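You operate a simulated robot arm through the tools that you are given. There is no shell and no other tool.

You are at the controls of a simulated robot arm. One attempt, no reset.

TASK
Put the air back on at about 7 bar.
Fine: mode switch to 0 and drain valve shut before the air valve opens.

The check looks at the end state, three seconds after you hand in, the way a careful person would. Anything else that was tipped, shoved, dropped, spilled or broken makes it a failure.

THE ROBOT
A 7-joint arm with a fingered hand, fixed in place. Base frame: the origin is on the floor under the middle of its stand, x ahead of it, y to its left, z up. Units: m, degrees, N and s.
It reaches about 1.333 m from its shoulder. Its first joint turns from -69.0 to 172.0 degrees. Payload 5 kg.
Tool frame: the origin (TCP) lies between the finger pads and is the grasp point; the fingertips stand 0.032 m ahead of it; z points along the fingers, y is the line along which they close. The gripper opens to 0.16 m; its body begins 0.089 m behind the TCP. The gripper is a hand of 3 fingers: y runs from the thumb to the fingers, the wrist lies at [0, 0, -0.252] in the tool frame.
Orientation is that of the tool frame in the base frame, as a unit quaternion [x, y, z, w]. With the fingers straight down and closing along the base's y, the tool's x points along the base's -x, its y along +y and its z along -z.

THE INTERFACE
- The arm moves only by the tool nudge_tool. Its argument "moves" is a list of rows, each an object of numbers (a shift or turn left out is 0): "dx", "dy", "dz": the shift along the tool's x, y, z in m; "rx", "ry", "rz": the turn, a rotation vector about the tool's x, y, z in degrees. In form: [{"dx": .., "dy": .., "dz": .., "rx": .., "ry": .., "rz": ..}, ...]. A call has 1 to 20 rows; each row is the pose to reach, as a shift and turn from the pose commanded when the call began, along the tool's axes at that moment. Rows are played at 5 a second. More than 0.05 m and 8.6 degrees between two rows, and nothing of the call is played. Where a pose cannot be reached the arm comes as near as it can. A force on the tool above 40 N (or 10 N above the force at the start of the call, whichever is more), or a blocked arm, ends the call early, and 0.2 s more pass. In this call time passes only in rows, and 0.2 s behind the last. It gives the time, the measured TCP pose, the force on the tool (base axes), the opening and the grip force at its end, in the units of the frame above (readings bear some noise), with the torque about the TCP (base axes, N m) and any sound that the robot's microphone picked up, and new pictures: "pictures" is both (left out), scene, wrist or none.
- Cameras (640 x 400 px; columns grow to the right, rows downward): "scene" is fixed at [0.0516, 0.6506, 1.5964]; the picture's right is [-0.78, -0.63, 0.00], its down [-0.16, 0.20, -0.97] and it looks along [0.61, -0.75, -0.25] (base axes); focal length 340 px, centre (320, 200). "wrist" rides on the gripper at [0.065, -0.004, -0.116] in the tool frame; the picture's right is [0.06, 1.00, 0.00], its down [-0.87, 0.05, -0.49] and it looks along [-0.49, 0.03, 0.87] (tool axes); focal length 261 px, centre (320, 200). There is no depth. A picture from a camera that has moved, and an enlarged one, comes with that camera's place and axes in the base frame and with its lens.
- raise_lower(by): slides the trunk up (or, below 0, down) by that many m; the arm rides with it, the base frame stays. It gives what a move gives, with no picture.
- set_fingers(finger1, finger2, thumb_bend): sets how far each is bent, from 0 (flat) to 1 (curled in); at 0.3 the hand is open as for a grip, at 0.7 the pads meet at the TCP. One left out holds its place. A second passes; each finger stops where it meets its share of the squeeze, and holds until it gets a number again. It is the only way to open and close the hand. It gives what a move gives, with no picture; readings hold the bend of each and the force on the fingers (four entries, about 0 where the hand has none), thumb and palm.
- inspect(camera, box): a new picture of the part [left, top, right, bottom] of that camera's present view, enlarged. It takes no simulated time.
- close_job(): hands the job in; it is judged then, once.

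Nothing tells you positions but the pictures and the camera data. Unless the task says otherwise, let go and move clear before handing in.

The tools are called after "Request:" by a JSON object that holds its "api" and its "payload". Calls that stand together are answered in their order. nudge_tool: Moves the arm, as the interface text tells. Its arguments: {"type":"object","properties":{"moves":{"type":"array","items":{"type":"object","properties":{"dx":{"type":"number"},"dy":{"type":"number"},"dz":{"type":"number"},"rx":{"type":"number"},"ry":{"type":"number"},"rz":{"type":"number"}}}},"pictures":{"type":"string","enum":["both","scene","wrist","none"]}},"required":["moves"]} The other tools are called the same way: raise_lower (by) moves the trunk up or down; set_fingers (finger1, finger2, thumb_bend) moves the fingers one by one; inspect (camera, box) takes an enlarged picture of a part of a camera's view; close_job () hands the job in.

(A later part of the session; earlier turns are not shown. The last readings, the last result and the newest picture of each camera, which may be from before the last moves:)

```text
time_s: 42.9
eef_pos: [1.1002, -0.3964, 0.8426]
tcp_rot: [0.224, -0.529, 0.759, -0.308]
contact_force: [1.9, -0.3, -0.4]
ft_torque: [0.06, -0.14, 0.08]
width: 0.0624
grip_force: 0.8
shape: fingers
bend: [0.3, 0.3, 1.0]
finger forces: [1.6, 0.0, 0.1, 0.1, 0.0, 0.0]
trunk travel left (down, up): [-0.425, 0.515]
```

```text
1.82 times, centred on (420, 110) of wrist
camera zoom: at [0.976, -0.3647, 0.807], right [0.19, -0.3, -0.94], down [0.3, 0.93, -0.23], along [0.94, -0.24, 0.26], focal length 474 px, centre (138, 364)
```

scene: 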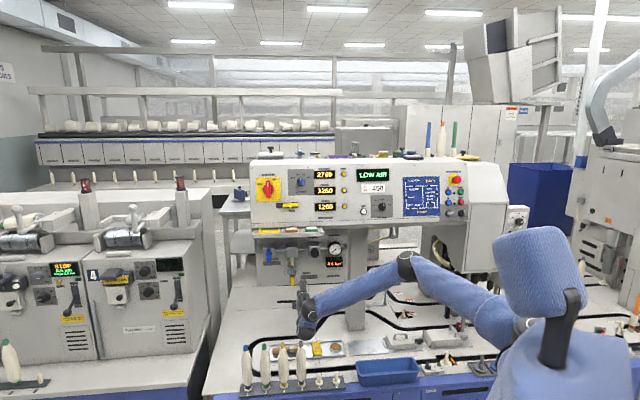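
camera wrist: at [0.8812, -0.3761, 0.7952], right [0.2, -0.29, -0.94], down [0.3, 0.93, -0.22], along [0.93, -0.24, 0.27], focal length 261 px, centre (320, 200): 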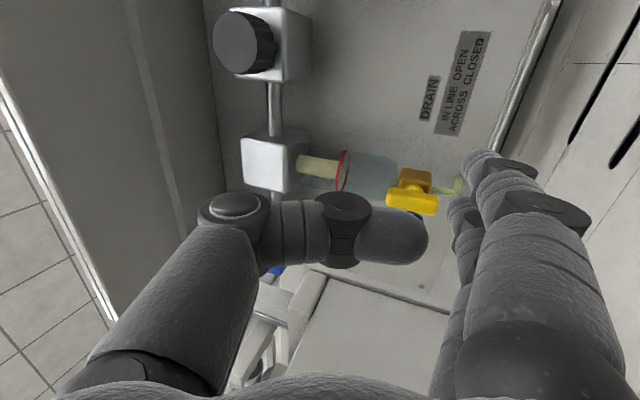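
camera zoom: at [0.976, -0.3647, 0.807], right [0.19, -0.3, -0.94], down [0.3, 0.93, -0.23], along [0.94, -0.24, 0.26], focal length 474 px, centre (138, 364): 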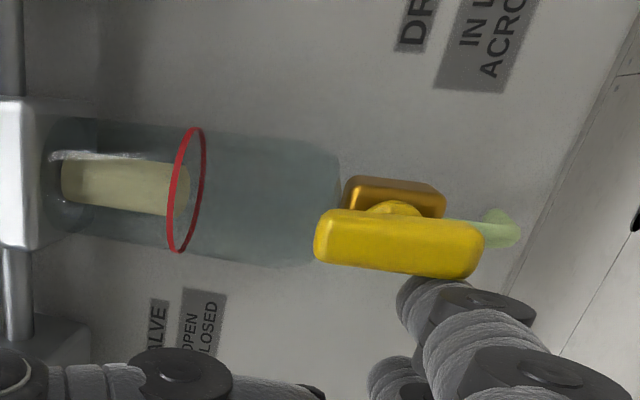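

Finger 1 is now touching the lever's left flat at the right depth. I'll swing the hand counter-clockwise about the valve axis, 16° to start.

Request:
{"api": "nudge_tool", "payload": {"moves": [{"dx": -0.0043, "dy": 0.0023, "dz": -0.0008, "ry": -1.37, "rz": -3.76}, {"dx": -0.0084, "dy": 0.0049, "dz": -0.0018, "ry": -2.74, "rz": -7.52}, {"dx": -0.0123, "dy": 0.0078, "dz": -0.0028, "ry": -4.1, "rz": -11.28}, {"dx": -0.016, "dy": 0.0109, "dz": -0.004, "ry": -5.47, "rz": -15.04}], "pictures": "none"}}

Request:
{"api": "inspect", "payload": {"camera": "wrist", "box": [280, 0, 560, 220]}}

Request:
{"api": "inspect", "payload": {"camera": "scene", "box": [270, 250, 330, 300]}}

```text
time_s: 43.9
eef_pos: [1.1124, -0.3839, 0.8309]
tcp_rot: [0.328, -0.478, 0.781, -0.232]
contact_force: [1.9, 0.6, 0.2]
ft_torque: [0.09, -0.08, 0.12]
width: 0.0626
grip_force: 0.5
shape: fingers
bend: [0.3, 0.3, 1.0]
finger forces: [1.6, 0.0, 0.0, 0.0, 0.0, 0.0]
trunk travel left (down, up): [-0.425, 0.515]
```

```text
1.82 times, centred on (420, 110) of wrist
camera zoom: at [0.9814, -0.358, 0.8148], right [0.01, -0.48, -0.88], down [0.23, 0.86, -0.46], along [0.97, -0.2, 0.11], focal length 474 px, centre (138, 364)
```

zoom: 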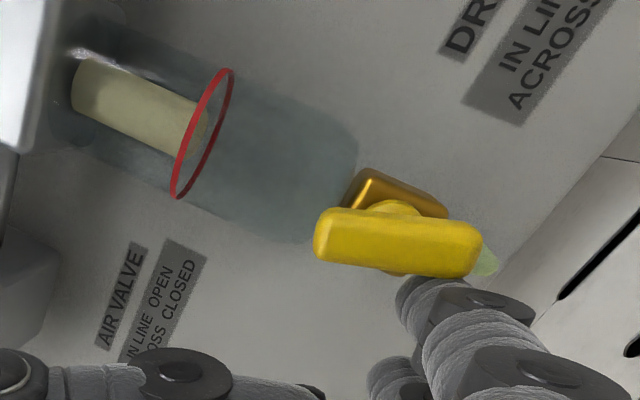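

```text
8.00 times, centred on (300, 275) of scene
camera zoom: at [0.0516, 0.6506, 1.5964], right [-0.78, -0.63, 0.0], down [-0.16, 0.2, -0.97], along [0.61, -0.75, -0.25], focal length 2721 px, centre (480, -400)
```

zoom: 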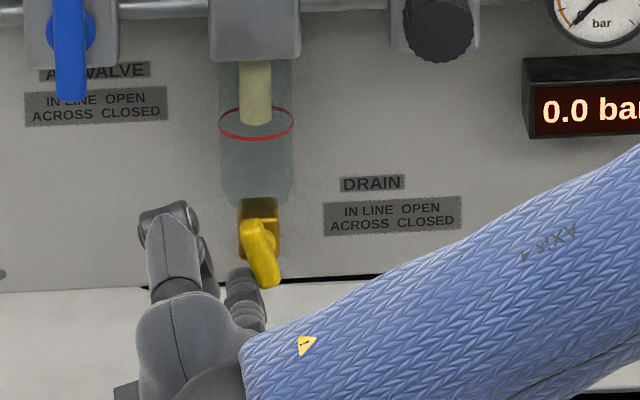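

The lever turns freely this way, at about 2 N, and follows the finger. I'll carry on with the same rigid swing for another 40°.

Request:
{"api": "nudge_tool", "payload": {"moves": [{"dx": -0.0084, "dy": 0.005, "dz": -0.0018, "ry": -2.74, "rz": -7.52}, {"dx": -0.016, "dy": 0.011, "dz": -0.004, "ry": -5.47, "rz": -15.04}, {"dx": -0.0226, "dy": 0.018, "dz": -0.0066, "ry": -8.21, "rz": -22.55}, {"dx": -0.0281, "dy": 0.0258, "dz": -0.0094, "ry": -10.94, "rz": -30.07}, {"dx": -0.0325, "dy": 0.0342, "dz": -0.0125, "ry": -13.68, "rz": -37.59}], "pictures": "none"}}

Request:
{"api": "inspect", "payload": {"camera": "wrist", "box": [280, 0, 560, 220]}}

Request:
{"api": "inspect", "payload": {"camera": "scene", "box": [250, 240, 340, 310]}}

```text
time_s: 45.1
eef_pos: [1.1265, -0.369, 0.7867]
tcp_rot: [0.554, -0.316, 0.77, -0.023]
contact_force: [0.6, -1.1, 0.1]
ft_torque: [0.03, -0.01, -0.01]
width: 0.0624
grip_force: 0.7
shape: fingers
bend: [0.3, 0.3, 1.0]
finger forces: [0.2, 0.1, 0.0, 0.1, 0.0, 0.0]
trunk travel left (down, up): [-0.425, 0.515]
```

```text
1.82 times, centred on (420, 110) of wrist
camera zoom: at [1.0018, -0.3383, 0.8209], right [-0.34, -0.82, -0.46], down [-0.11, 0.52, -0.85], along [0.93, -0.24, -0.26], focal length 474 px, centre (138, 364)
```

zoom: 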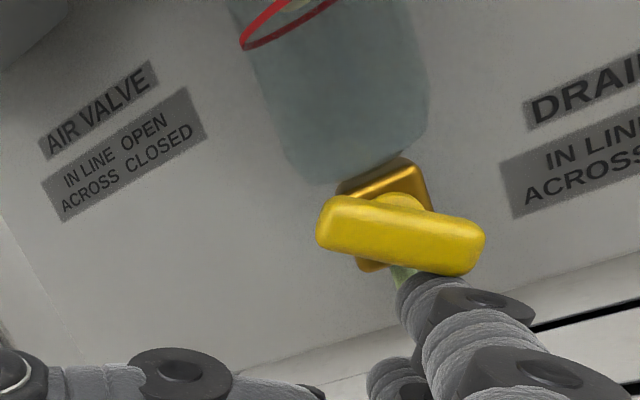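

```text
5.71 times, centred on (295, 275) of scene
camera zoom: at [0.0516, 0.6506, 1.5964], right [-0.78, -0.63, 0.0], down [-0.16, 0.2, -0.97], along [0.61, -0.75, -0.25], focal length 1943 px, centre (463, -229)
```

zoom: 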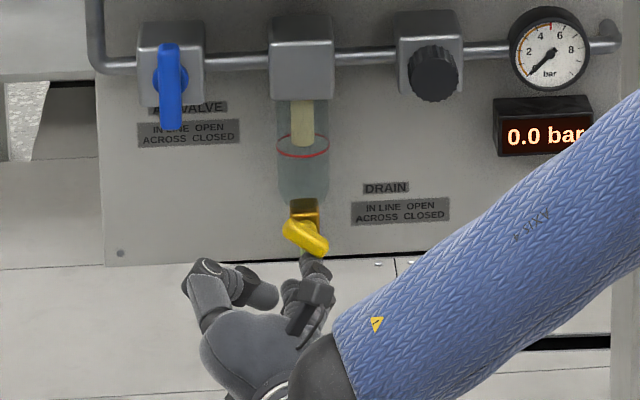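

It's following nicely; against the panel text the lever has turned about 46°. I'll keep swinging another 40°.

Request:
{"api": "nudge_tool", "payload": {"moves": [{"dx": -0.0084, "dy": 0.005, "dz": -0.0018, "ry": -2.74, "rz": -7.52}, {"dx": -0.016, "dy": 0.011, "dz": -0.004, "ry": -5.47, "rz": -15.04}, {"dx": -0.0226, "dy": 0.018, "dz": -0.0066, "ry": -8.21, "rz": -22.55}, {"dx": -0.0281, "dy": 0.0258, "dz": -0.0094, "ry": -10.94, "rz": -30.07}, {"dx": -0.0325, "dy": 0.0342, "dz": -0.0125, "ry": -13.68, "rz": -37.59}], "pictures": "none"}}

Request:
{"api": "inspect", "payload": {"camera": "wrist", "box": [280, 0, 560, 220]}}

Request:
{"api": "inspect", "payload": {"camera": "scene", "box": [250, 240, 340, 310]}}

```text
time_s: 46.3
eef_pos: [1.1161, -0.3787, 0.7386]
tcp_rot: [0.712, -0.116, 0.666, 0.189]
contact_force: [0.1, -0.1, -0.9]
ft_torque: [0.13, -0.04, 0.07]
width: 0.062
grip_force: 0.7
shape: fingers
bend: [0.31, 0.3, 1.0]
finger forces: [1.1, 0.0, 0.0, 0.0, 0.0, 0.0]
trunk travel left (down, up): [-0.425, 0.515]
```

```text
1.82 times, centred on (420, 110) of wrist
camera zoom: at [1.019, -0.321, 0.8062], right [-0.41, -0.89, 0.18], down [-0.54, 0.09, -0.84], along [0.73, -0.44, -0.52], focal length 474 px, centre (138, 364)
```

zoom: 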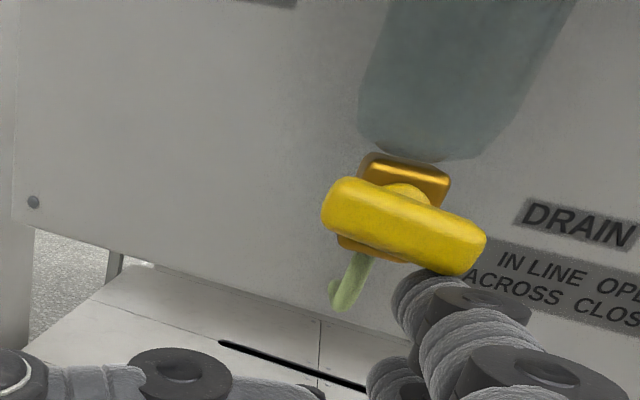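

```text
5.71 times, centred on (295, 275) of scene
camera zoom: at [0.0516, 0.6506, 1.5964], right [-0.78, -0.63, 0.0], down [-0.16, 0.2, -0.97], along [0.61, -0.75, -0.25], focal length 1943 px, centre (463, -229)
```

zoom: 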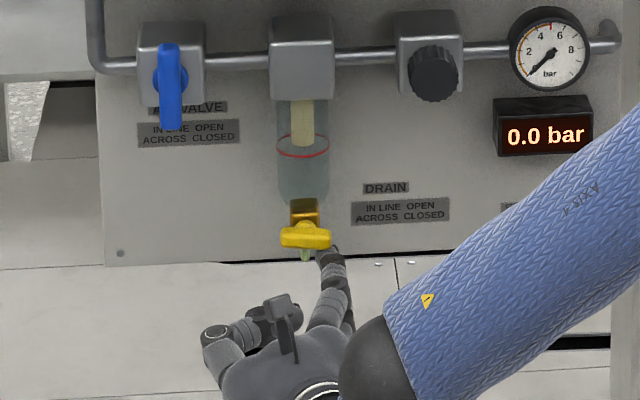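

The lever is nearly across, about 6° short by comparison with the panel text. I'll nudge it the rest of the way and feel for the stop.

Request:
{"api": "nudge_tool", "payload": {"moves": [{"dx": -0.0043, "dy": 0.0023, "dz": -0.0008, "ry": -1.37, "rz": -3.76}, {"dx": -0.0084, "dy": 0.005, "dz": -0.0018, "ry": -2.74, "rz": -7.52}], "pictures": "none"}}

Request:
{"api": "inspect", "payload": {"camera": "wrist", "box": [280, 0, 560, 220]}}

Request:
{"api": "inspect", "payload": {"camera": "scene", "box": [280, 260, 320, 290]}}

```text
time_s: 46.9
eef_pos: [1.1115, -0.3831, 0.7301]
tcp_rot: [0.734, -0.075, 0.635, 0.23]
contact_force: [1.0, -1.3, -3.7]
ft_torque: [0.35, -0.06, 0.1]
width: 0.0621
grip_force: 1.6
shape: fingers
bend: [0.3, 0.3, 1.0]
finger forces: [3.8, 0.0, 0.0, 0.1, 0.0, 0.1]
trunk travel left (down, up): [-0.425, 0.515]
```

```text
1.82 times, centred on (420, 110) of wrist
camera zoom: at [1.0215, -0.318, 0.8022], right [-0.39, -0.87, 0.3], down [-0.62, 0.01, -0.78], along [0.68, -0.49, -0.54], focal length 474 px, centre (138, 364)
```

zoom: 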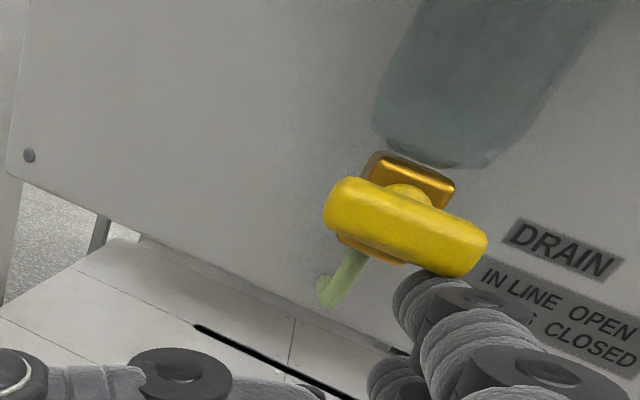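

```text
13.33 times, centred on (300, 275) of scene
camera zoom: at [0.0516, 0.6506, 1.5964], right [-0.78, -0.63, 0.0], down [-0.16, 0.2, -0.97], along [0.61, -0.75, -0.25], focal length 4534 px, centre (587, -800)
```

zoom: 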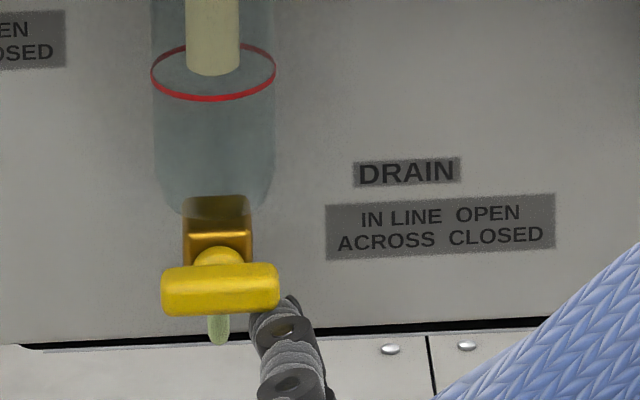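

In the scene view the lever now lies parallel to the label text, so it's across. I'll give it one small extra nudge to confirm it's against the stop.

Request:
{"api": "nudge_tool", "payload": {"moves": [{"dx": -0.0043, "dy": 0.0023, "dz": -0.0008, "ry": -1.37, "rz": -3.76}], "pictures": "none"}}

Request:
{"api": "inspect", "payload": {"camera": "scene", "box": [280, 260, 320, 290]}}

```text
time_s: 47.3
eef_pos: [1.11, -0.3855, 0.7264]
tcp_rot: [0.744, -0.054, 0.618, 0.249]
contact_force: [0.2, -3.1, -8.4]
ft_torque: [0.84, -0.15, 0.05]
width: 0.0618
grip_force: 3.8
shape: fingers
bend: [0.31, 0.3, 1.0]
finger forces: [8.8, 0.1, 0.1, 0.0, 0.1, 0.1]
trunk travel left (down, up): [-0.425, 0.515]
```

```text
13.33 times, centred on (300, 275) of scene
camera zoom: at [0.0516, 0.6506, 1.5964], right [-0.78, -0.63, 0.0], down [-0.16, 0.2, -0.97], along [0.61, -0.75, -0.25], focal length 4534 px, centre (587, -800)
```

zoom: 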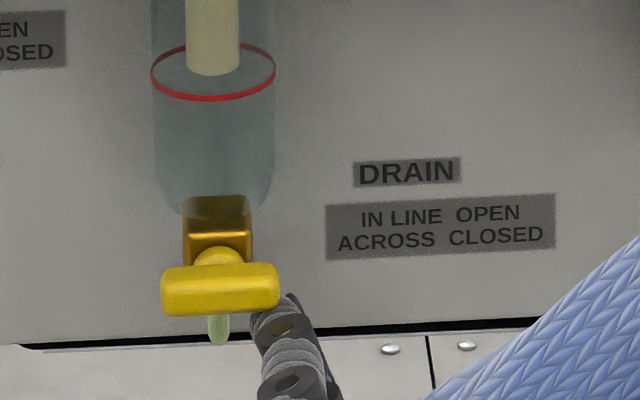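

The lever is solid against its stop, with force rising and no motion, so the drain is shut. I'll back the finger down and away, then straighten the roll and check.

Request:
{"api": "nudge_tool", "payload": {"moves": [{"dx": -0.012}, {"dx": -0.022}, {"dx": -0.022, "dy": -0.0103, "dz": -0.0282}, {"dx": -0.022, "dy": -0.0205, "dz": -0.0564}, {"dx": -0.022, "dy": -0.0308, "dz": -0.0846, "ry": 2.05, "rz": 5.63}, {"dx": -0.022, "dy": -0.041, "dz": -0.1128, "ry": 4.1, "rz": 11.3}, {"dx": -0.022, "dy": -0.0513, "dz": -0.141, "ry": 6.2, "rz": 16.9}]}}

Request:
{"api": "inspect", "payload": {"camera": "scene", "box": [250, 230, 350, 300]}}

```text
time_s: 48.9
eef_pos: [0.998, -0.286, 0.7073]
tcp_rot: [0.692, -0.149, 0.688, 0.158]
contact_force: [0.3, -0.2, -0.9]
ft_torque: [-0.01, 0.02, 0.02]
width: 0.0622
grip_force: 0.1
shape: fingers
bend: [0.3, 0.3, 1.0]
finger forces: [0.1, 0.0, 0.1, 0.0, 0.0, 0.0]
trunk travel left (down, up): [-0.425, 0.515]
camera wrist: at [0.8947, -0.2322, 0.7721], right [-0.42, -0.9, 0.08], down [-0.48, 0.15, -0.87], along [0.77, -0.4, -0.49], focal length 261 px, centre (320, 200)
```

scene: 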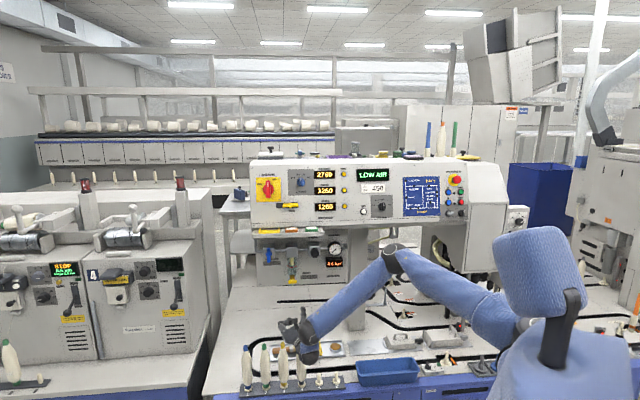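
wrist: 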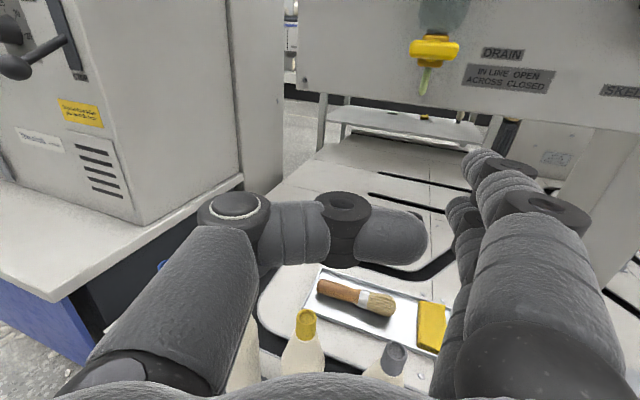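

```text
5.71 times, centred on (300, 265) of scene
camera zoom: at [0.0516, 0.6506, 1.5964], right [-0.78, -0.63, 0.0], down [-0.16, 0.2, -0.97], along [0.61, -0.75, -0.25], focal length 1943 px, centre (434, -171)
```

zoom: 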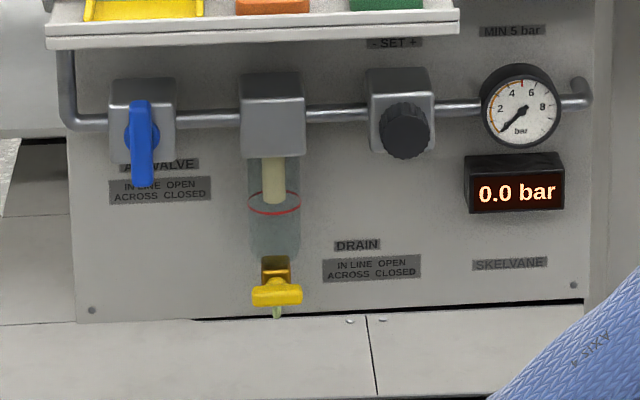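

The drain is across (shut), the mode is at 0 and the gauge reads 0.0. Now for the air valve: I'll raise the hand in front of it, with the camera now on top, and take a close look.

Request:
{"api": "nudge_tool", "payload": {"moves": [{"dx": 0.037, "dy": -0.0183, "dz": 0.0066}, {"dx": 0.073, "dy": -0.0365, "dz": 0.0133}, {"dx": 0.11, "dy": -0.0548, "dz": 0.0199}, {"dx": 0.147, "dy": -0.073, "dz": 0.0265}, {"dx": 0.183, "dy": -0.0913, "dz": 0.0332}, {"dx": 0.22, "dy": -0.1095, "dz": 0.0398}]}}

Request:
{"api": "inspect", "payload": {"camera": "wrist", "box": [200, 20, 480, 200]}}

Request:
{"api": "inspect", "payload": {"camera": "scene", "box": [230, 210, 370, 310]}}

```text
time_s: 50.3
eef_pos: [1.0852, -0.2003, 0.9265]
tcp_rot: [0.693, -0.148, 0.688, 0.158]
contact_force: [0.3, -1.1, 0.0]
ft_torque: [-0.02, 0.01, -0.01]
width: 0.0622
grip_force: 0.0
shape: fingers
bend: [0.3, 0.3, 1.0]
finger forces: [0.1, 0.0, 0.1, 0.0, 0.1, 0.1]
trunk travel left (down, up): [-0.425, 0.515]
camera wrist: at [0.9818, -0.1462, 0.9907], right [-0.42, -0.9, 0.08], down [-0.48, 0.15, -0.87], along [0.77, -0.4, -0.49], focal length 261 px, centre (320, 200)
```

scene: 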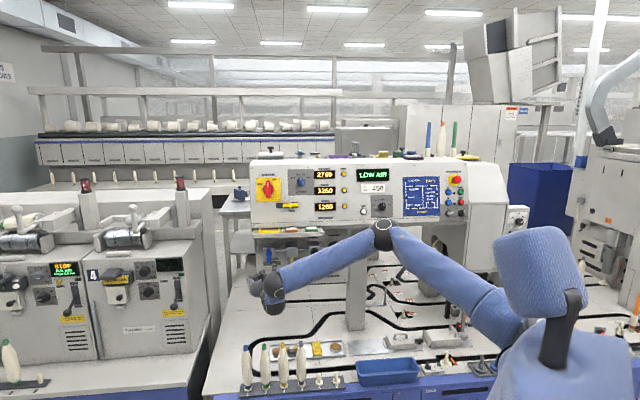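
wrist: 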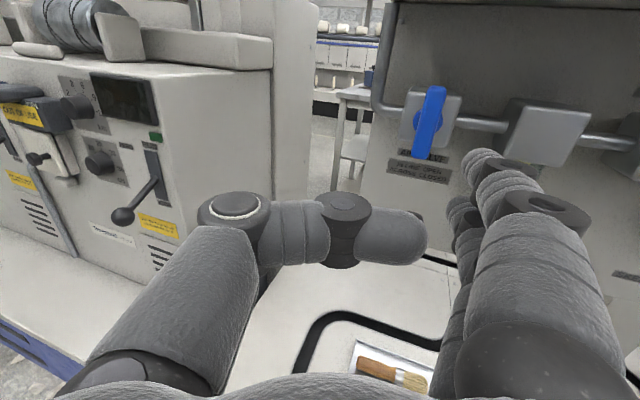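

```text
2.22 times, centred on (340, 110) of wrist
camera zoom: at [0.9818, -0.1462, 0.9907], right [-0.42, -0.9, 0.08], down [-0.48, 0.15, -0.87], along [0.77, -0.4, -0.49], focal length 579 px, centre (276, 400)
```

zoom: 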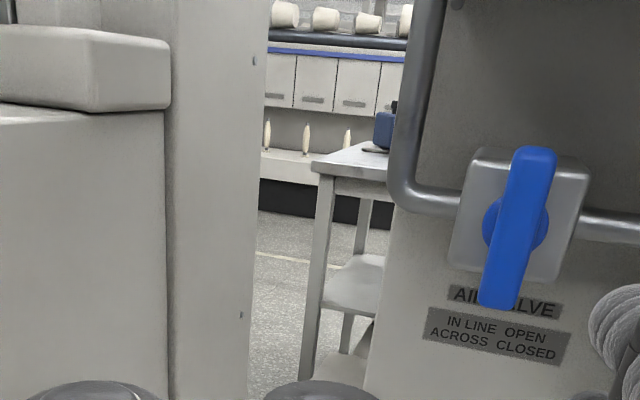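

```text
4.00 times, centred on (300, 260) of scene
camera zoom: at [0.0516, 0.6506, 1.5964], right [-0.78, -0.63, 0.0], down [-0.16, 0.2, -0.97], along [0.61, -0.75, -0.25], focal length 1360 px, centre (400, -40)
```

zoom: 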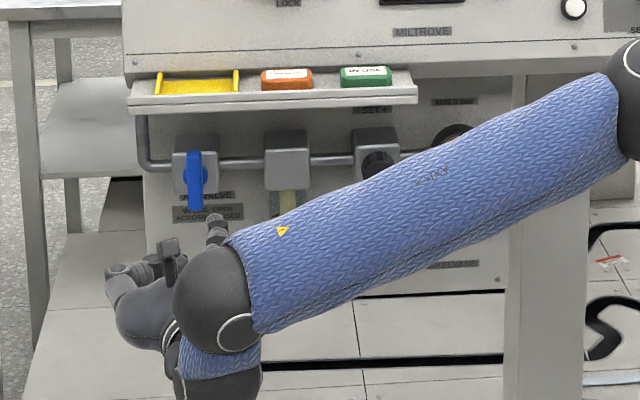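

The air valve bar looks to be at about d=1.09, t=0.576, z=0.936, ±35 mm. I'll bring finger 1 in to the right of its lower half, stopping a little short first.

Request:
{"api": "nudge_tool", "payload": {"moves": [{"dx": -0.0095, "dy": 0.0116, "dz": 0.0277}, {"dx": -0.019, "dy": 0.0232, "dz": 0.0554}, {"dx": -0.0285, "dy": 0.0348, "dz": 0.0831}], "pictures": "wrist"}}

Request:
{"api": "inspect", "payload": {"camera": "wrist", "box": [340, 40, 560, 220]}}

Request:
{"api": "inspect", "payload": {"camera": "scene", "box": [250, 230, 320, 280]}}

```text
time_s: 51.1
eef_pos: [1.1431, -0.267, 0.8959]
tcp_rot: [0.693, -0.148, 0.688, 0.158]
contact_force: [-0.4, -0.1, -0.3]
ft_torque: [-0.01, -0.04, -0.04]
width: 0.062
grip_force: 0.0
shape: fingers
bend: [0.3, 0.3, 1.0]
finger forces: [0.0, 0.0, 0.0, 0.1, 0.0, 0.0]
trunk travel left (down, up): [-0.425, 0.515]
camera wrist: at [1.0415, -0.215, 0.9622], right [-0.42, -0.9, 0.08], down [-0.48, 0.15, -0.87], along [0.77, -0.4, -0.49], focal length 261 px, centre (320, 200)
```

wrist: 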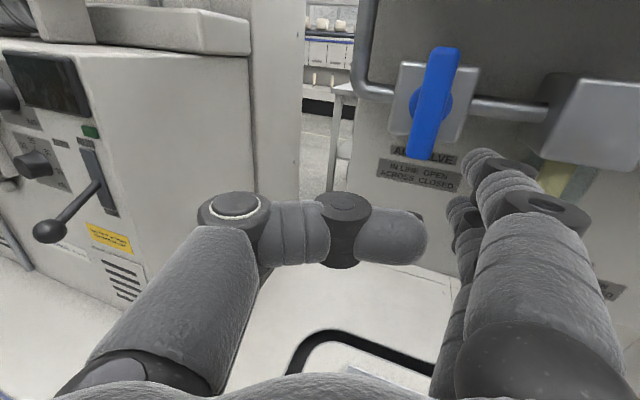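

```text
2.22 times, centred on (450, 130) of wrist
camera zoom: at [1.0415, -0.215, 0.9622], right [-0.42, -0.9, 0.08], down [-0.48, 0.15, -0.87], along [0.77, -0.4, -0.49], focal length 579 px, centre (31, 356)
```

zoom: 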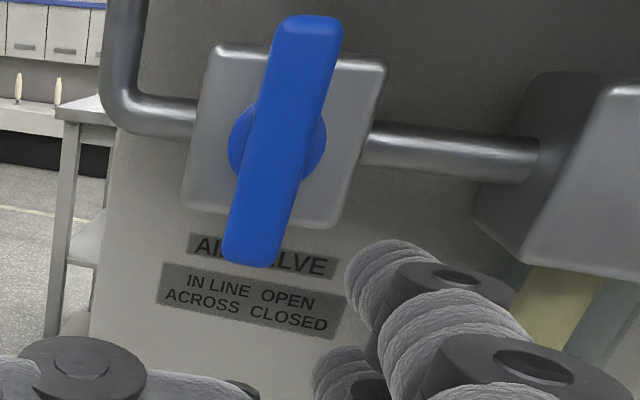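

```text
8.00 times, centred on (285, 255) of scene
camera zoom: at [0.0516, 0.6506, 1.5964], right [-0.78, -0.63, 0.0], down [-0.16, 0.2, -0.97], along [0.61, -0.75, -0.25], focal length 2721 px, centre (600, -240)
```

zoom: 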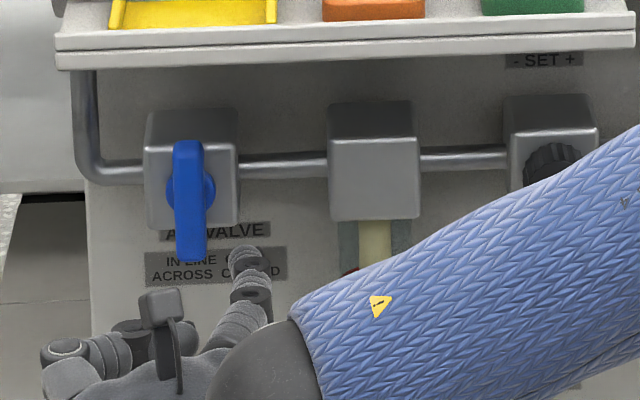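

The finger is right of the bar with clear space around it. I'll advance the last 4 cm in depth.

Request:
{"api": "nudge_tool", "payload": {"moves": [{"dy": 0.0072, "dz": 0.0197}, {"dy": 0.0144, "dz": 0.0395}], "pictures": "none"}}

Request:
{"api": "inspect", "payload": {"camera": "wrist", "box": [340, 40, 560, 220]}}

Request:
{"api": "inspect", "payload": {"camera": "scene", "box": [250, 230, 320, 280]}}

```text
time_s: 51.7
eef_pos: [1.1729, -0.2965, 0.8974]
tcp_rot: [0.693, -0.15, 0.687, 0.159]
contact_force: [0.1, 0.6, 0.6]
ft_torque: [0.01, -0.01, 0.01]
width: 0.0623
grip_force: 0.0
shape: fingers
bend: [0.3, 0.3, 1.0]
finger forces: [0.0, 0.0, 0.0, 0.0, 0.0, 0.1]
trunk travel left (down, up): [-0.425, 0.515]
```

```text
2.22 times, centred on (450, 130) of wrist
camera zoom: at [1.071, -0.243, 0.9616], right [-0.42, -0.9, 0.08], down [-0.48, 0.15, -0.87], along [0.77, -0.4, -0.49], focal length 579 px, centre (31, 356)
```

zoom: 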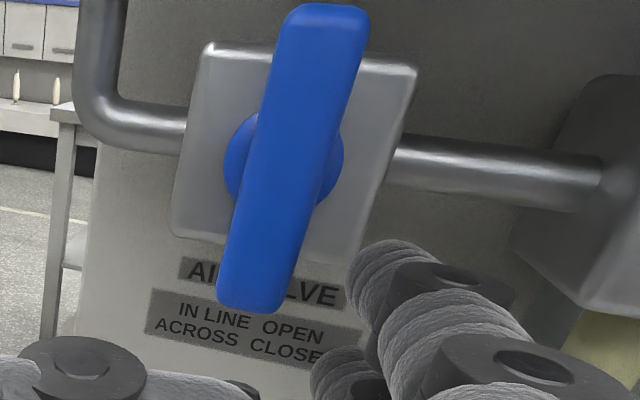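

```text
8.00 times, centred on (285, 255) of scene
camera zoom: at [0.0516, 0.6506, 1.5964], right [-0.78, -0.63, 0.0], down [-0.16, 0.2, -0.97], along [0.61, -0.75, -0.25], focal length 2721 px, centre (600, -240)
```

zoom: 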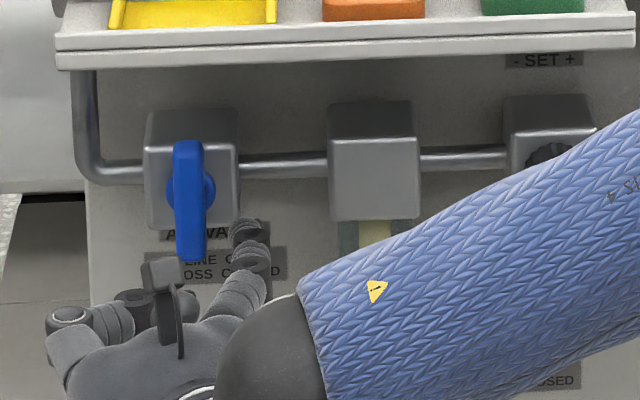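

The finger is at the bar's depth, right of its lower half. I'll push left gently to see whether the valve turns clockwise.

Request:
{"api": "nudge_tool", "payload": {"moves": [{"dy": -0.0066, "dz": 0.0024}, {"dy": -0.0132, "dz": 0.0048}, {"dy": -0.017, "dz": 0.0062}], "pictures": "none"}}

Request:
{"api": "nudge_tool", "payload": {"moves": [{"dy": -0.0047, "dz": 0.0017}], "pictures": "none"}}

Request:
{"api": "inspect", "payload": {"camera": "wrist", "box": [340, 40, 560, 220]}}

```text
time_s: 52.5
eef_pos: [1.1857, -0.2855, 0.8959]
tcp_rot: [0.693, -0.149, 0.687, 0.158]
contact_force: [-0.7, -0.6, -0.5]
ft_torque: [0.0, -0.02, -0.09]
width: 0.0637
grip_force: 0.6
shape: fingers
bend: [0.28, 0.3, 1.0]
finger forces: [1.3, 0.0, 0.0, 0.1, 0.0, 0.0]
trunk travel left (down, up): [-0.425, 0.515]
```

```text
time_s: 52.9
eef_pos: [1.1887, -0.2804, 0.897]
tcp_rot: [0.693, -0.148, 0.687, 0.159]
contact_force: [-1.6, -2.1, -1.5]
ft_torque: [0.08, -0.02, -0.09]
width: 0.0653
grip_force: 1.1
shape: fingers
bend: [0.26, 0.3, 1.0]
finger forces: [2.7, 0.1, 0.0, 0.0, 0.1, 0.0]
trunk travel left (down, up): [-0.425, 0.515]
```

```text
2.22 times, centred on (450, 130) of wrist
camera zoom: at [1.0868, -0.2271, 0.9613], right [-0.42, -0.9, 0.08], down [-0.48, 0.15, -0.87], along [0.77, -0.4, -0.49], focal length 579 px, centre (31, 356)
```

zoom: 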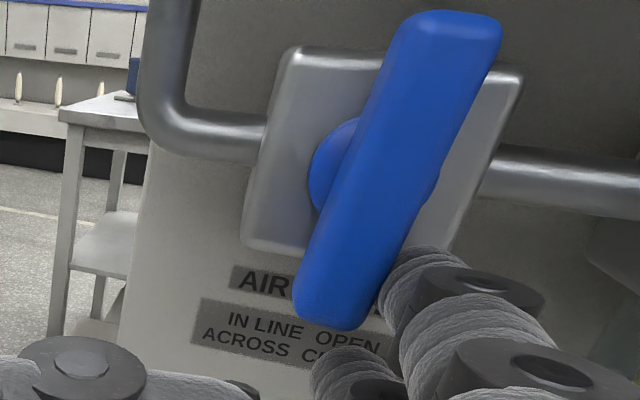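

The bar is turning clockwise with only about 3 N. I'll carry on along the arc, left and slightly down and then up, in small steps.

Request:
{"api": "nudge_tool", "payload": {"moves": [{"dx": -0.004, "dy": -0.0066, "dz": 0.0024}, {"dx": -0.008, "dy": -0.0132, "dz": 0.0048}, {"dx": -0.0075, "dy": -0.0197, "dz": 0.0072}, {"dx": -0.006, "dy": -0.0263, "dz": 0.0096}], "pictures": "none"}}

Request:
{"api": "inspect", "payload": {"camera": "wrist", "box": [340, 40, 560, 220]}}

Request:
{"api": "inspect", "payload": {"camera": "scene", "box": [250, 220, 360, 290]}}

```text
time_s: 53.9
eef_pos: [1.2084, -0.2598, 0.8882]
tcp_rot: [0.693, -0.149, 0.687, 0.158]
contact_force: [-1.9, -1.8, -1.0]
ft_torque: [0.15, -0.08, -0.15]
width: 0.0653
grip_force: 0.6
shape: fingers
bend: [0.26, 0.3, 1.0]
finger forces: [2.2, 0.0, 0.1, 0.0, 0.0, 0.1]
trunk travel left (down, up): [-0.425, 0.515]
```

```text
2.22 times, centred on (450, 130) of wrist
camera zoom: at [1.1057, -0.2069, 0.9542], right [-0.42, -0.9, 0.08], down [-0.48, 0.15, -0.87], along [0.77, -0.4, -0.49], focal length 579 px, centre (31, 356)
```

zoom: 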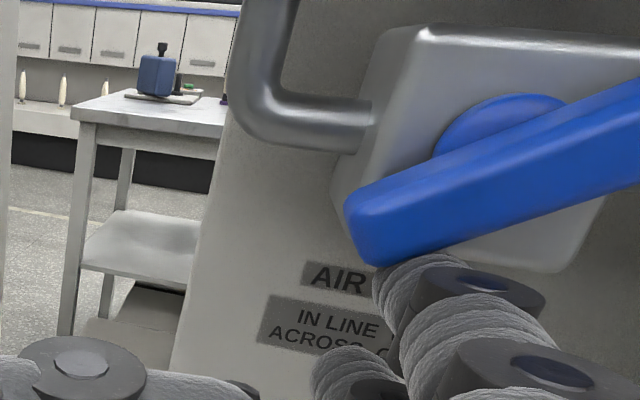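

```text
5.71 times, centred on (305, 255) of scene
camera zoom: at [0.0516, 0.6506, 1.5964], right [-0.78, -0.63, 0.0], down [-0.16, 0.2, -0.97], along [0.61, -0.75, -0.25], focal length 1943 px, centre (406, -114)
```

zoom: 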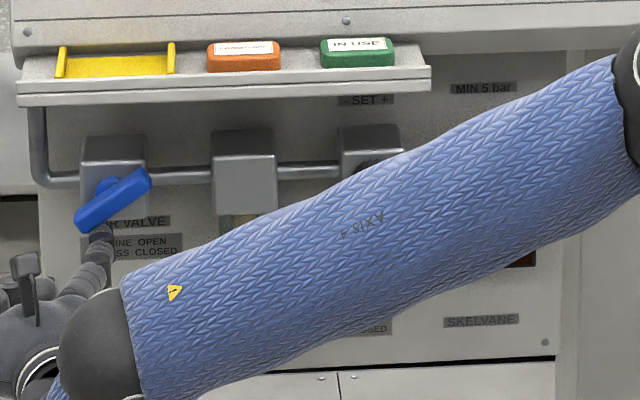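

The bar is about 60° round, with its left end still a bit low. I'll lift and shift left to bring it level.

Request:
{"api": "nudge_tool", "payload": {"moves": [{"dx": 0.004, "dy": -0.0038, "dz": 0.0014}, {"dx": 0.008, "dy": -0.0075, "dz": 0.0027}, {"dx": 0.012, "dy": -0.0094, "dz": 0.0034}], "pictures": "none"}}

Request:
{"api": "inspect", "payload": {"camera": "wrist", "box": [340, 40, 560, 220]}}

Request:
{"api": "inspect", "payload": {"camera": "scene", "box": [250, 230, 320, 280]}}

```text
time_s: 54.7
eef_pos: [1.2167, -0.2543, 0.9004]
tcp_rot: [0.693, -0.149, 0.687, 0.158]
contact_force: [-2.5, -0.2, -4.2]
ft_torque: [0.4, -0.18, -0.26]
width: 0.0647
grip_force: 2.2
shape: fingers
bend: [0.27, 0.3, 1.0]
finger forces: [4.2, 0.0, 0.0, 0.0, 0.0, 0.0]
trunk travel left (down, up): [-0.425, 0.515]
```

```text
2.22 times, centred on (450, 130) of wrist
camera zoom: at [1.1137, -0.2005, 0.966], right [-0.42, -0.9, 0.08], down [-0.48, 0.15, -0.87], along [0.77, -0.4, -0.49], focal length 579 px, centre (31, 356)
```

zoom: 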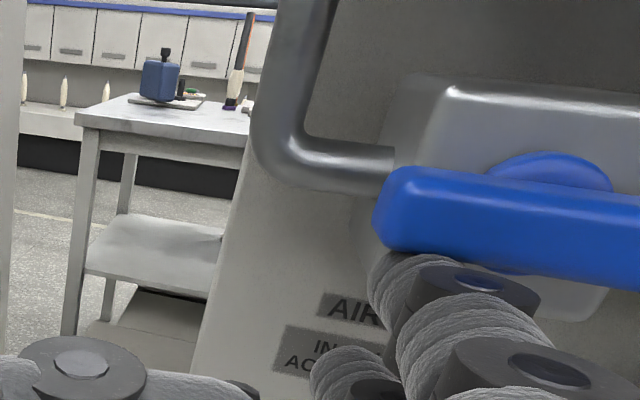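

```text
8.00 times, centred on (285, 255) of scene
camera zoom: at [0.0516, 0.6506, 1.5964], right [-0.78, -0.63, 0.0], down [-0.16, 0.2, -0.97], along [0.61, -0.75, -0.25], focal length 2721 px, centre (600, -240)
```

zoom: 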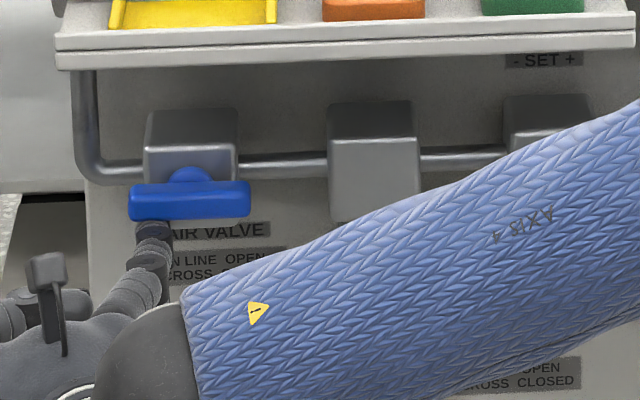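

The bar is now in line with the pipe. I'll give one small extra lift to confirm it's on its stop.

Request:
{"api": "nudge_tool", "payload": {"moves": [{"dx": 0.003}], "pictures": "none"}}

Request:
{"api": "inspect", "payload": {"camera": "scene", "box": [250, 230, 320, 280]}}

```text
time_s: 55.1
eef_pos: [1.2154, -0.2532, 0.9017]
tcp_rot: [0.694, -0.148, 0.687, 0.158]
contact_force: [-3.4, -0.3, -11.2]
ft_torque: [1.09, -0.38, -0.32]
width: 0.0649
grip_force: 6.6
shape: fingers
bend: [0.27, 0.3, 1.0]
finger forces: [11.8, 0.1, 0.0, 0.0, 0.1, 0.0]
trunk travel left (down, up): [-0.425, 0.515]
```

```text
8.00 times, centred on (285, 255) of scene
camera zoom: at [0.0516, 0.6506, 1.5964], right [-0.78, -0.63, 0.0], down [-0.16, 0.2, -0.97], along [0.61, -0.75, -0.25], focal length 2721 px, centre (600, -240)
```

zoom: 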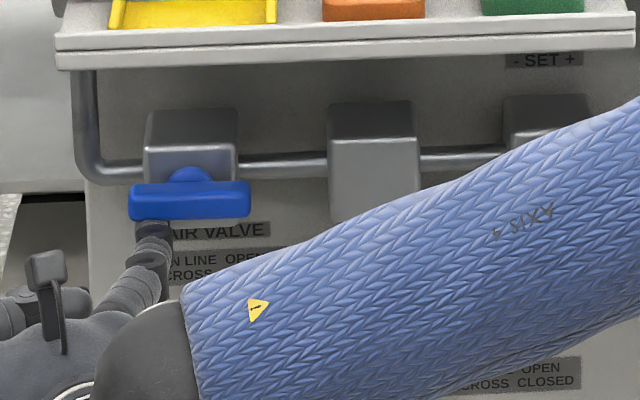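

The valve bar is firmly on its stop, so the air is open. I'll back the finger down and out, and lower the arm so I can read the gauge.

Request:
{"api": "nudge_tool", "payload": {"moves": [{"dx": -0.015}, {"dx": -0.03}, {"dx": -0.03, "dy": -0.012, "dz": -0.0329}, {"dx": -0.05, "dy": -0.0239, "dz": -0.0658}, {"dx": -0.08, "dy": -0.0359, "dz": -0.0987}, {"dx": -0.11, "dy": -0.0479, "dz": -0.1316}, {"dx": -0.15, "dy": -0.0479, "dz": -0.1316}, {"dx": -0.19, "dy": -0.0479, "dz": -0.1316}], "pictures": "scene"}}

Request:
{"api": "inspect", "payload": {"camera": "scene", "box": [240, 220, 370, 300]}}

Request:
{"api": "inspect", "payload": {"camera": "scene", "box": [310, 235, 350, 270]}}

```text
time_s: 56.9
eef_pos: [1.1168, -0.1578, 0.7135]
tcp_rot: [0.693, -0.148, 0.688, 0.158]
contact_force: [0.0, -0.8, 0.5]
ft_torque: [-0.03, -0.03, -0.02]
width: 0.0624
grip_force: 0.0
shape: fingers
bend: [0.3, 0.3, 1.0]
finger forces: [0.0, 0.1, 0.1, 0.0, 0.0, 0.0]
trunk travel left (down, up): [-0.425, 0.515]
```

scene: 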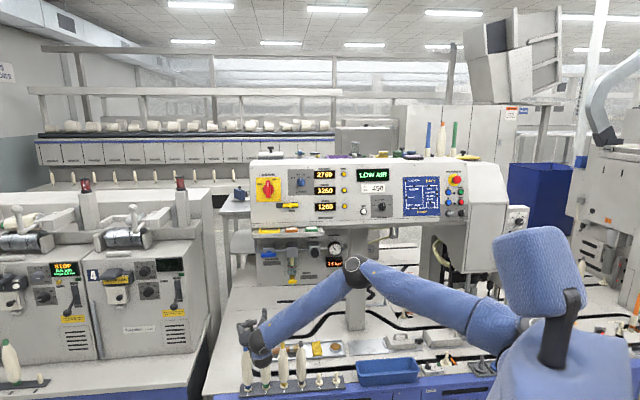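

```text
4.92 times, centred on (305, 260) of scene
camera zoom: at [0.0516, 0.6506, 1.5964], right [-0.78, -0.63, 0.0], down [-0.16, 0.2, -0.97], along [0.61, -0.75, -0.25], focal length 1674 px, centre (394, -95)
```

zoom: 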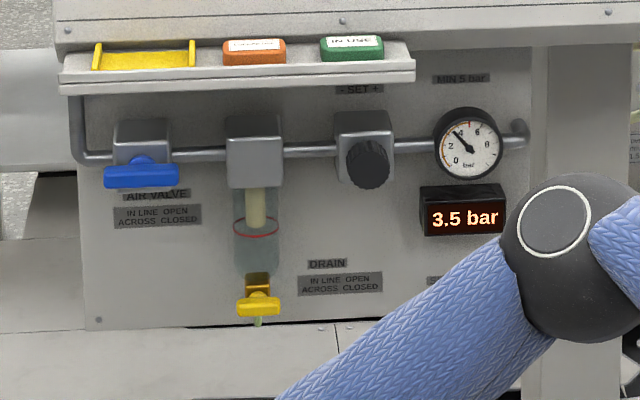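

```text
11.43 times, centred on (330, 252) of scene
camera zoom: at [0.0516, 0.6506, 1.5964], right [-0.78, -0.63, 0.0], down [-0.16, 0.2, -0.97], along [0.61, -0.75, -0.25], focal length 3887 px, centre (206, -400)
```

zoom: 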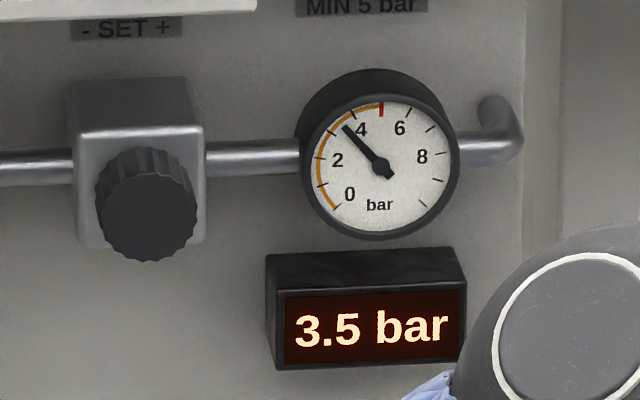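

The gauge reads 3.5 bar with the air open and the drain shut. For 7 bar I need to turn the regulator knob toward "+", which is clockwise. I'll straighten the hand and carry it in front of the knob at a safe distance.

Request:
{"api": "nudge_tool", "payload": {"moves": [{"dx": 0.0219, "dy": 0.0301, "dz": -0.0109, "rx": -2}, {"dx": 0.0437, "dy": 0.0602, "dz": -0.0219, "rx": -4}, {"dx": 0.0656, "dy": 0.0902, "dz": -0.0328, "rx": -6}, {"dx": 0.0874, "dy": 0.1203, "dz": -0.0438, "rx": -8}, {"dx": 0.1093, "dy": 0.1504, "dz": -0.0547, "rx": -10}, {"dx": 0.1311, "dy": 0.1805, "dz": -0.0656, "rx": -12}, {"dx": 0.153, "dy": 0.2106, "dz": -0.0766, "rx": -14}, {"dx": 0.1748, "dy": 0.2406, "dz": -0.0875, "rx": -16}, {"dx": 0.1967, "dy": 0.2707, "dz": -0.0985, "rx": -18}, {"dx": 0.2185, "dy": 0.3008, "dz": -0.1094, "rx": -20}], "pictures": "none"}}

Request:
{"api": "nudge_tool", "payload": {"moves": [{"rz": 7.5}, {"rz": 15}, {"rz": 22.5}, {"rz": 30}, {"rz": 37.5}, {"rz": 45}], "pictures": "both"}}

Request:
{"api": "inspect", "payload": {"camera": "scene", "box": [240, 220, 370, 300]}}

```text
time_s: 59.1
eef_pos: [0.8893, -0.381, 0.9399]
tcp_rot: [0.655, -0.266, 0.651, 0.276]
contact_force: [-0.3, 0.0, 0.3]
ft_torque: [0.02, -0.01, -0.02]
width: 0.0624
grip_force: 0.1
shape: fingers
bend: [0.3, 0.3, 1.0]
finger forces: [0.0, 0.0, 0.0, 0.0, 0.0, 0.0]
trunk travel left (down, up): [-0.425, 0.515]
```

```text
time_s: 60.5
eef_pos: [0.8912, -0.3799, 0.9375]
tcp_rot: [0.502, -0.497, 0.708, 0.005]
contact_force: [-0.3, -0.1, -0.5]
ft_torque: [0.02, -0.03, -0.02]
width: 0.0626
grip_force: 0.0
shape: fingers
bend: [0.3, 0.3, 1.0]
finger forces: [0.0, 0.0, 0.0, 0.0, 0.0, 0.0]
trunk travel left (down, up): [-0.425, 0.515]
camera wrist: at [0.7788, -0.3287, 0.9872], right [-0.54, -0.54, -0.65], down [0.06, 0.75, -0.66], along [0.84, -0.39, -0.37], focal length 261 px, centre (320, 200)
```

scene: 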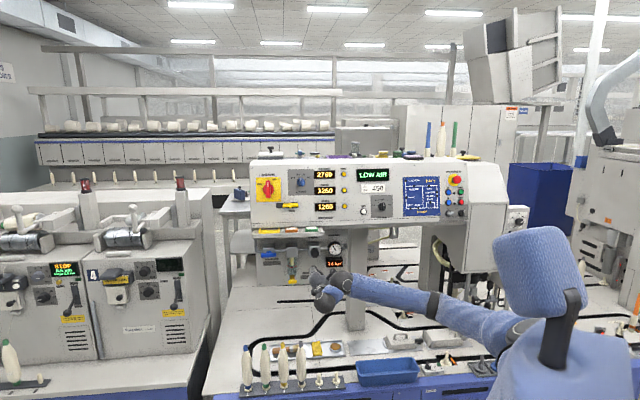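
wrist: 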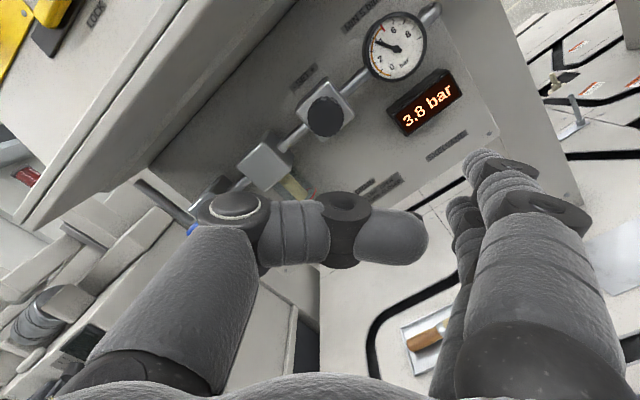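

```text
4.92 times, centred on (305, 260) of scene
camera zoom: at [0.0516, 0.6506, 1.5964], right [-0.78, -0.63, 0.0], down [-0.16, 0.2, -0.97], along [0.61, -0.75, -0.25], focal length 1674 px, centre (394, -95)
```

zoom: 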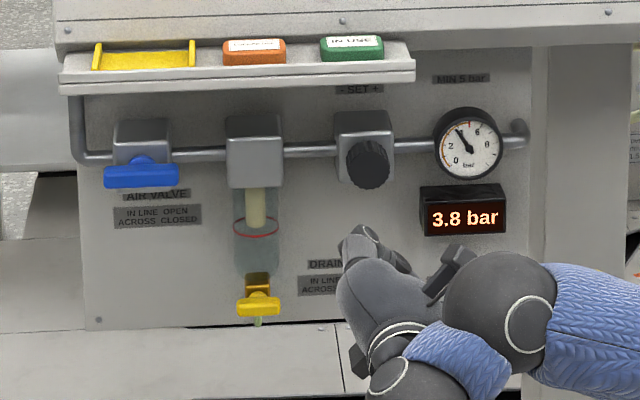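

The pressure has settled near 3.8 bar. Both cameras can see the display and the knob, so I'll zoom in to locate the knob axis.

Request:
{"api": "inspect", "payload": {"camera": "wrist", "box": [270, 60, 390, 150]}}

Request:
{"api": "inspect", "payload": {"camera": "scene", "box": [300, 235, 335, 265]}}

```text
4.44 times, centred on (330, 105) of wrist
camera zoom: at [0.7788, -0.3287, 0.9872], right [-0.54, -0.54, -0.65], down [0.06, 0.75, -0.66], along [0.84, -0.39, -0.37], focal length 1158 px, centre (276, 622)
```

zoom: 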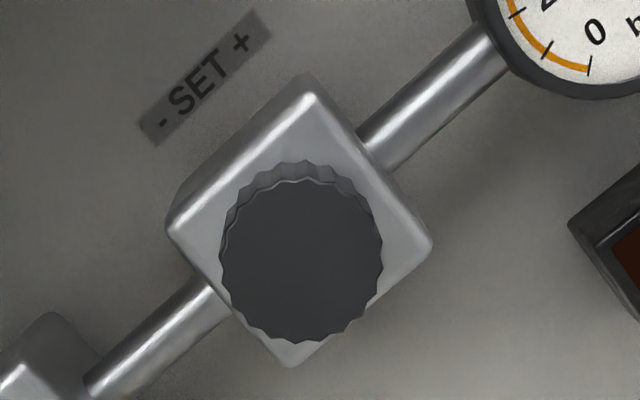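

```text
13.33 times, centred on (318, 250) of scene
camera zoom: at [0.0516, 0.6506, 1.5964], right [-0.78, -0.63, 0.0], down [-0.16, 0.2, -0.97], along [0.61, -0.75, -0.25], focal length 4534 px, centre (353, -467)
```

zoom: 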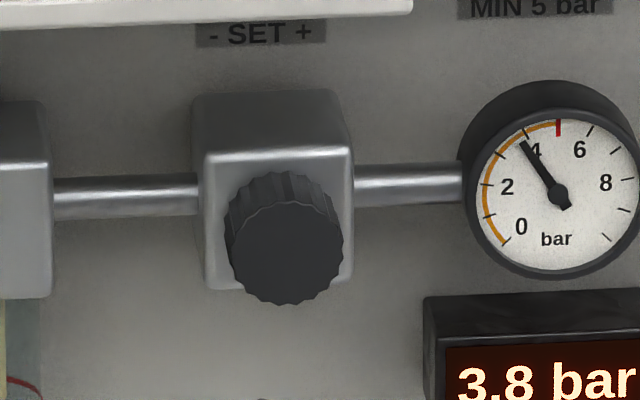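

I put the knob's front at about d=1.083, t=0.355, z=0.934, with a radius near 21 mm. The gauge and display sit close on its right, so I'll grip with the fingers below and the thumb above. Next I'll roll 45° further and set a moderate opening.

Request:
{"api": "nudge_tool", "payload": {"moves": [{"rz": 7.5}, {"rz": 15}, {"rz": 22.5}, {"rz": 30}, {"rz": 37.5}, {"rz": 45}], "pictures": "none"}}

Request:
{"api": "set_fingers", "payload": {"finger1": 0.42, "finger2": 0.42, "thumb_bend": 0.42}}

Request:
{"api": "inspect", "payload": {"camera": "wrist", "box": [0, 0, 640, 400]}}

Request:
{"api": "inspect", "payload": {"camera": "wrist", "box": [260, 40, 400, 140]}}

```text
time_s: 61.9
eef_pos: [0.89, -0.3789, 0.9374]
tcp_rot: [0.274, -0.652, 0.655, -0.267]
contact_force: [0.2, 0.7, 0.2]
ft_torque: [0.0, -0.01, -0.01]
width: 0.0627
grip_force: 0.2
shape: fingers
bend: [0.3, 0.3, 1.0]
finger forces: [0.1, 0.1, 0.0, 0.0, 0.0, 0.0]
trunk travel left (down, up): [-0.425, 0.515]
```

```text
time_s: 62.9
eef_pos: [0.8896, -0.3785, 0.9383]
tcp_rot: [0.276, -0.652, 0.655, -0.264]
contact_force: [0.0, 1.2, -0.6]
ft_torque: [-0.01, 0.01, 0.01]
width: 0.1201
grip_force: 0.1
shape: fingers
bend: [0.42, 0.42, 0.42]
finger forces: [0.0, 0.1, 0.0, 0.0, 0.0, 0.1]
trunk travel left (down, up): [-0.425, 0.515]
```

```text
1.00 times, centred on (320, 200) of wrist (not enlarged: the box is as wide or as high as the picture)
camera zoom: at [0.763, -0.3438, 0.9422], right [-0.05, -0.06, -1.0], down [0.27, 0.96, -0.07], along [0.96, -0.27, -0.04], focal length 261 px, centre (320, 200)
```

zoom: 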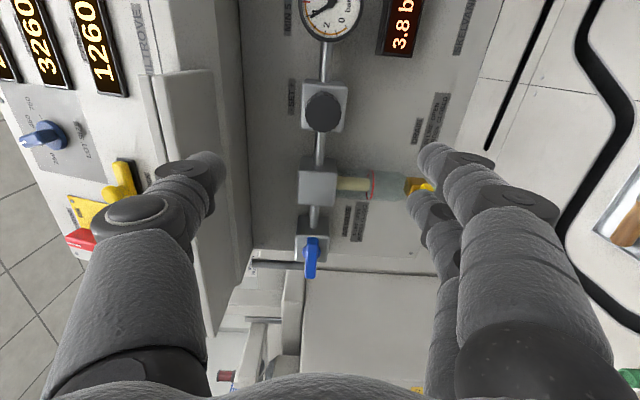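

```text
4.00 times, centred on (330, 90) of wrist
camera zoom: at [0.763, -0.3438, 0.9422], right [-0.05, -0.06, -1.0], down [0.27, 0.96, -0.07], along [0.96, -0.27, -0.04], focal length 1043 px, centre (280, 640)
```

zoom: 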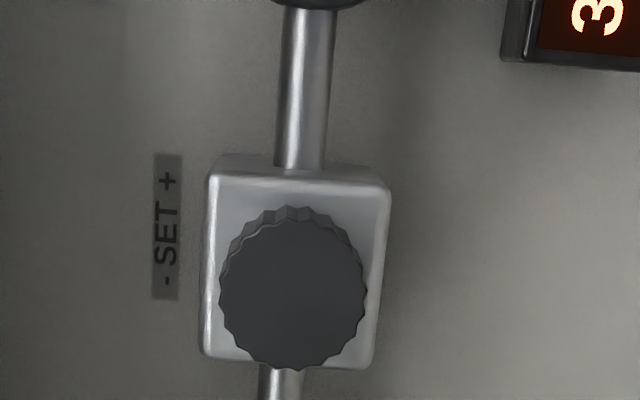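

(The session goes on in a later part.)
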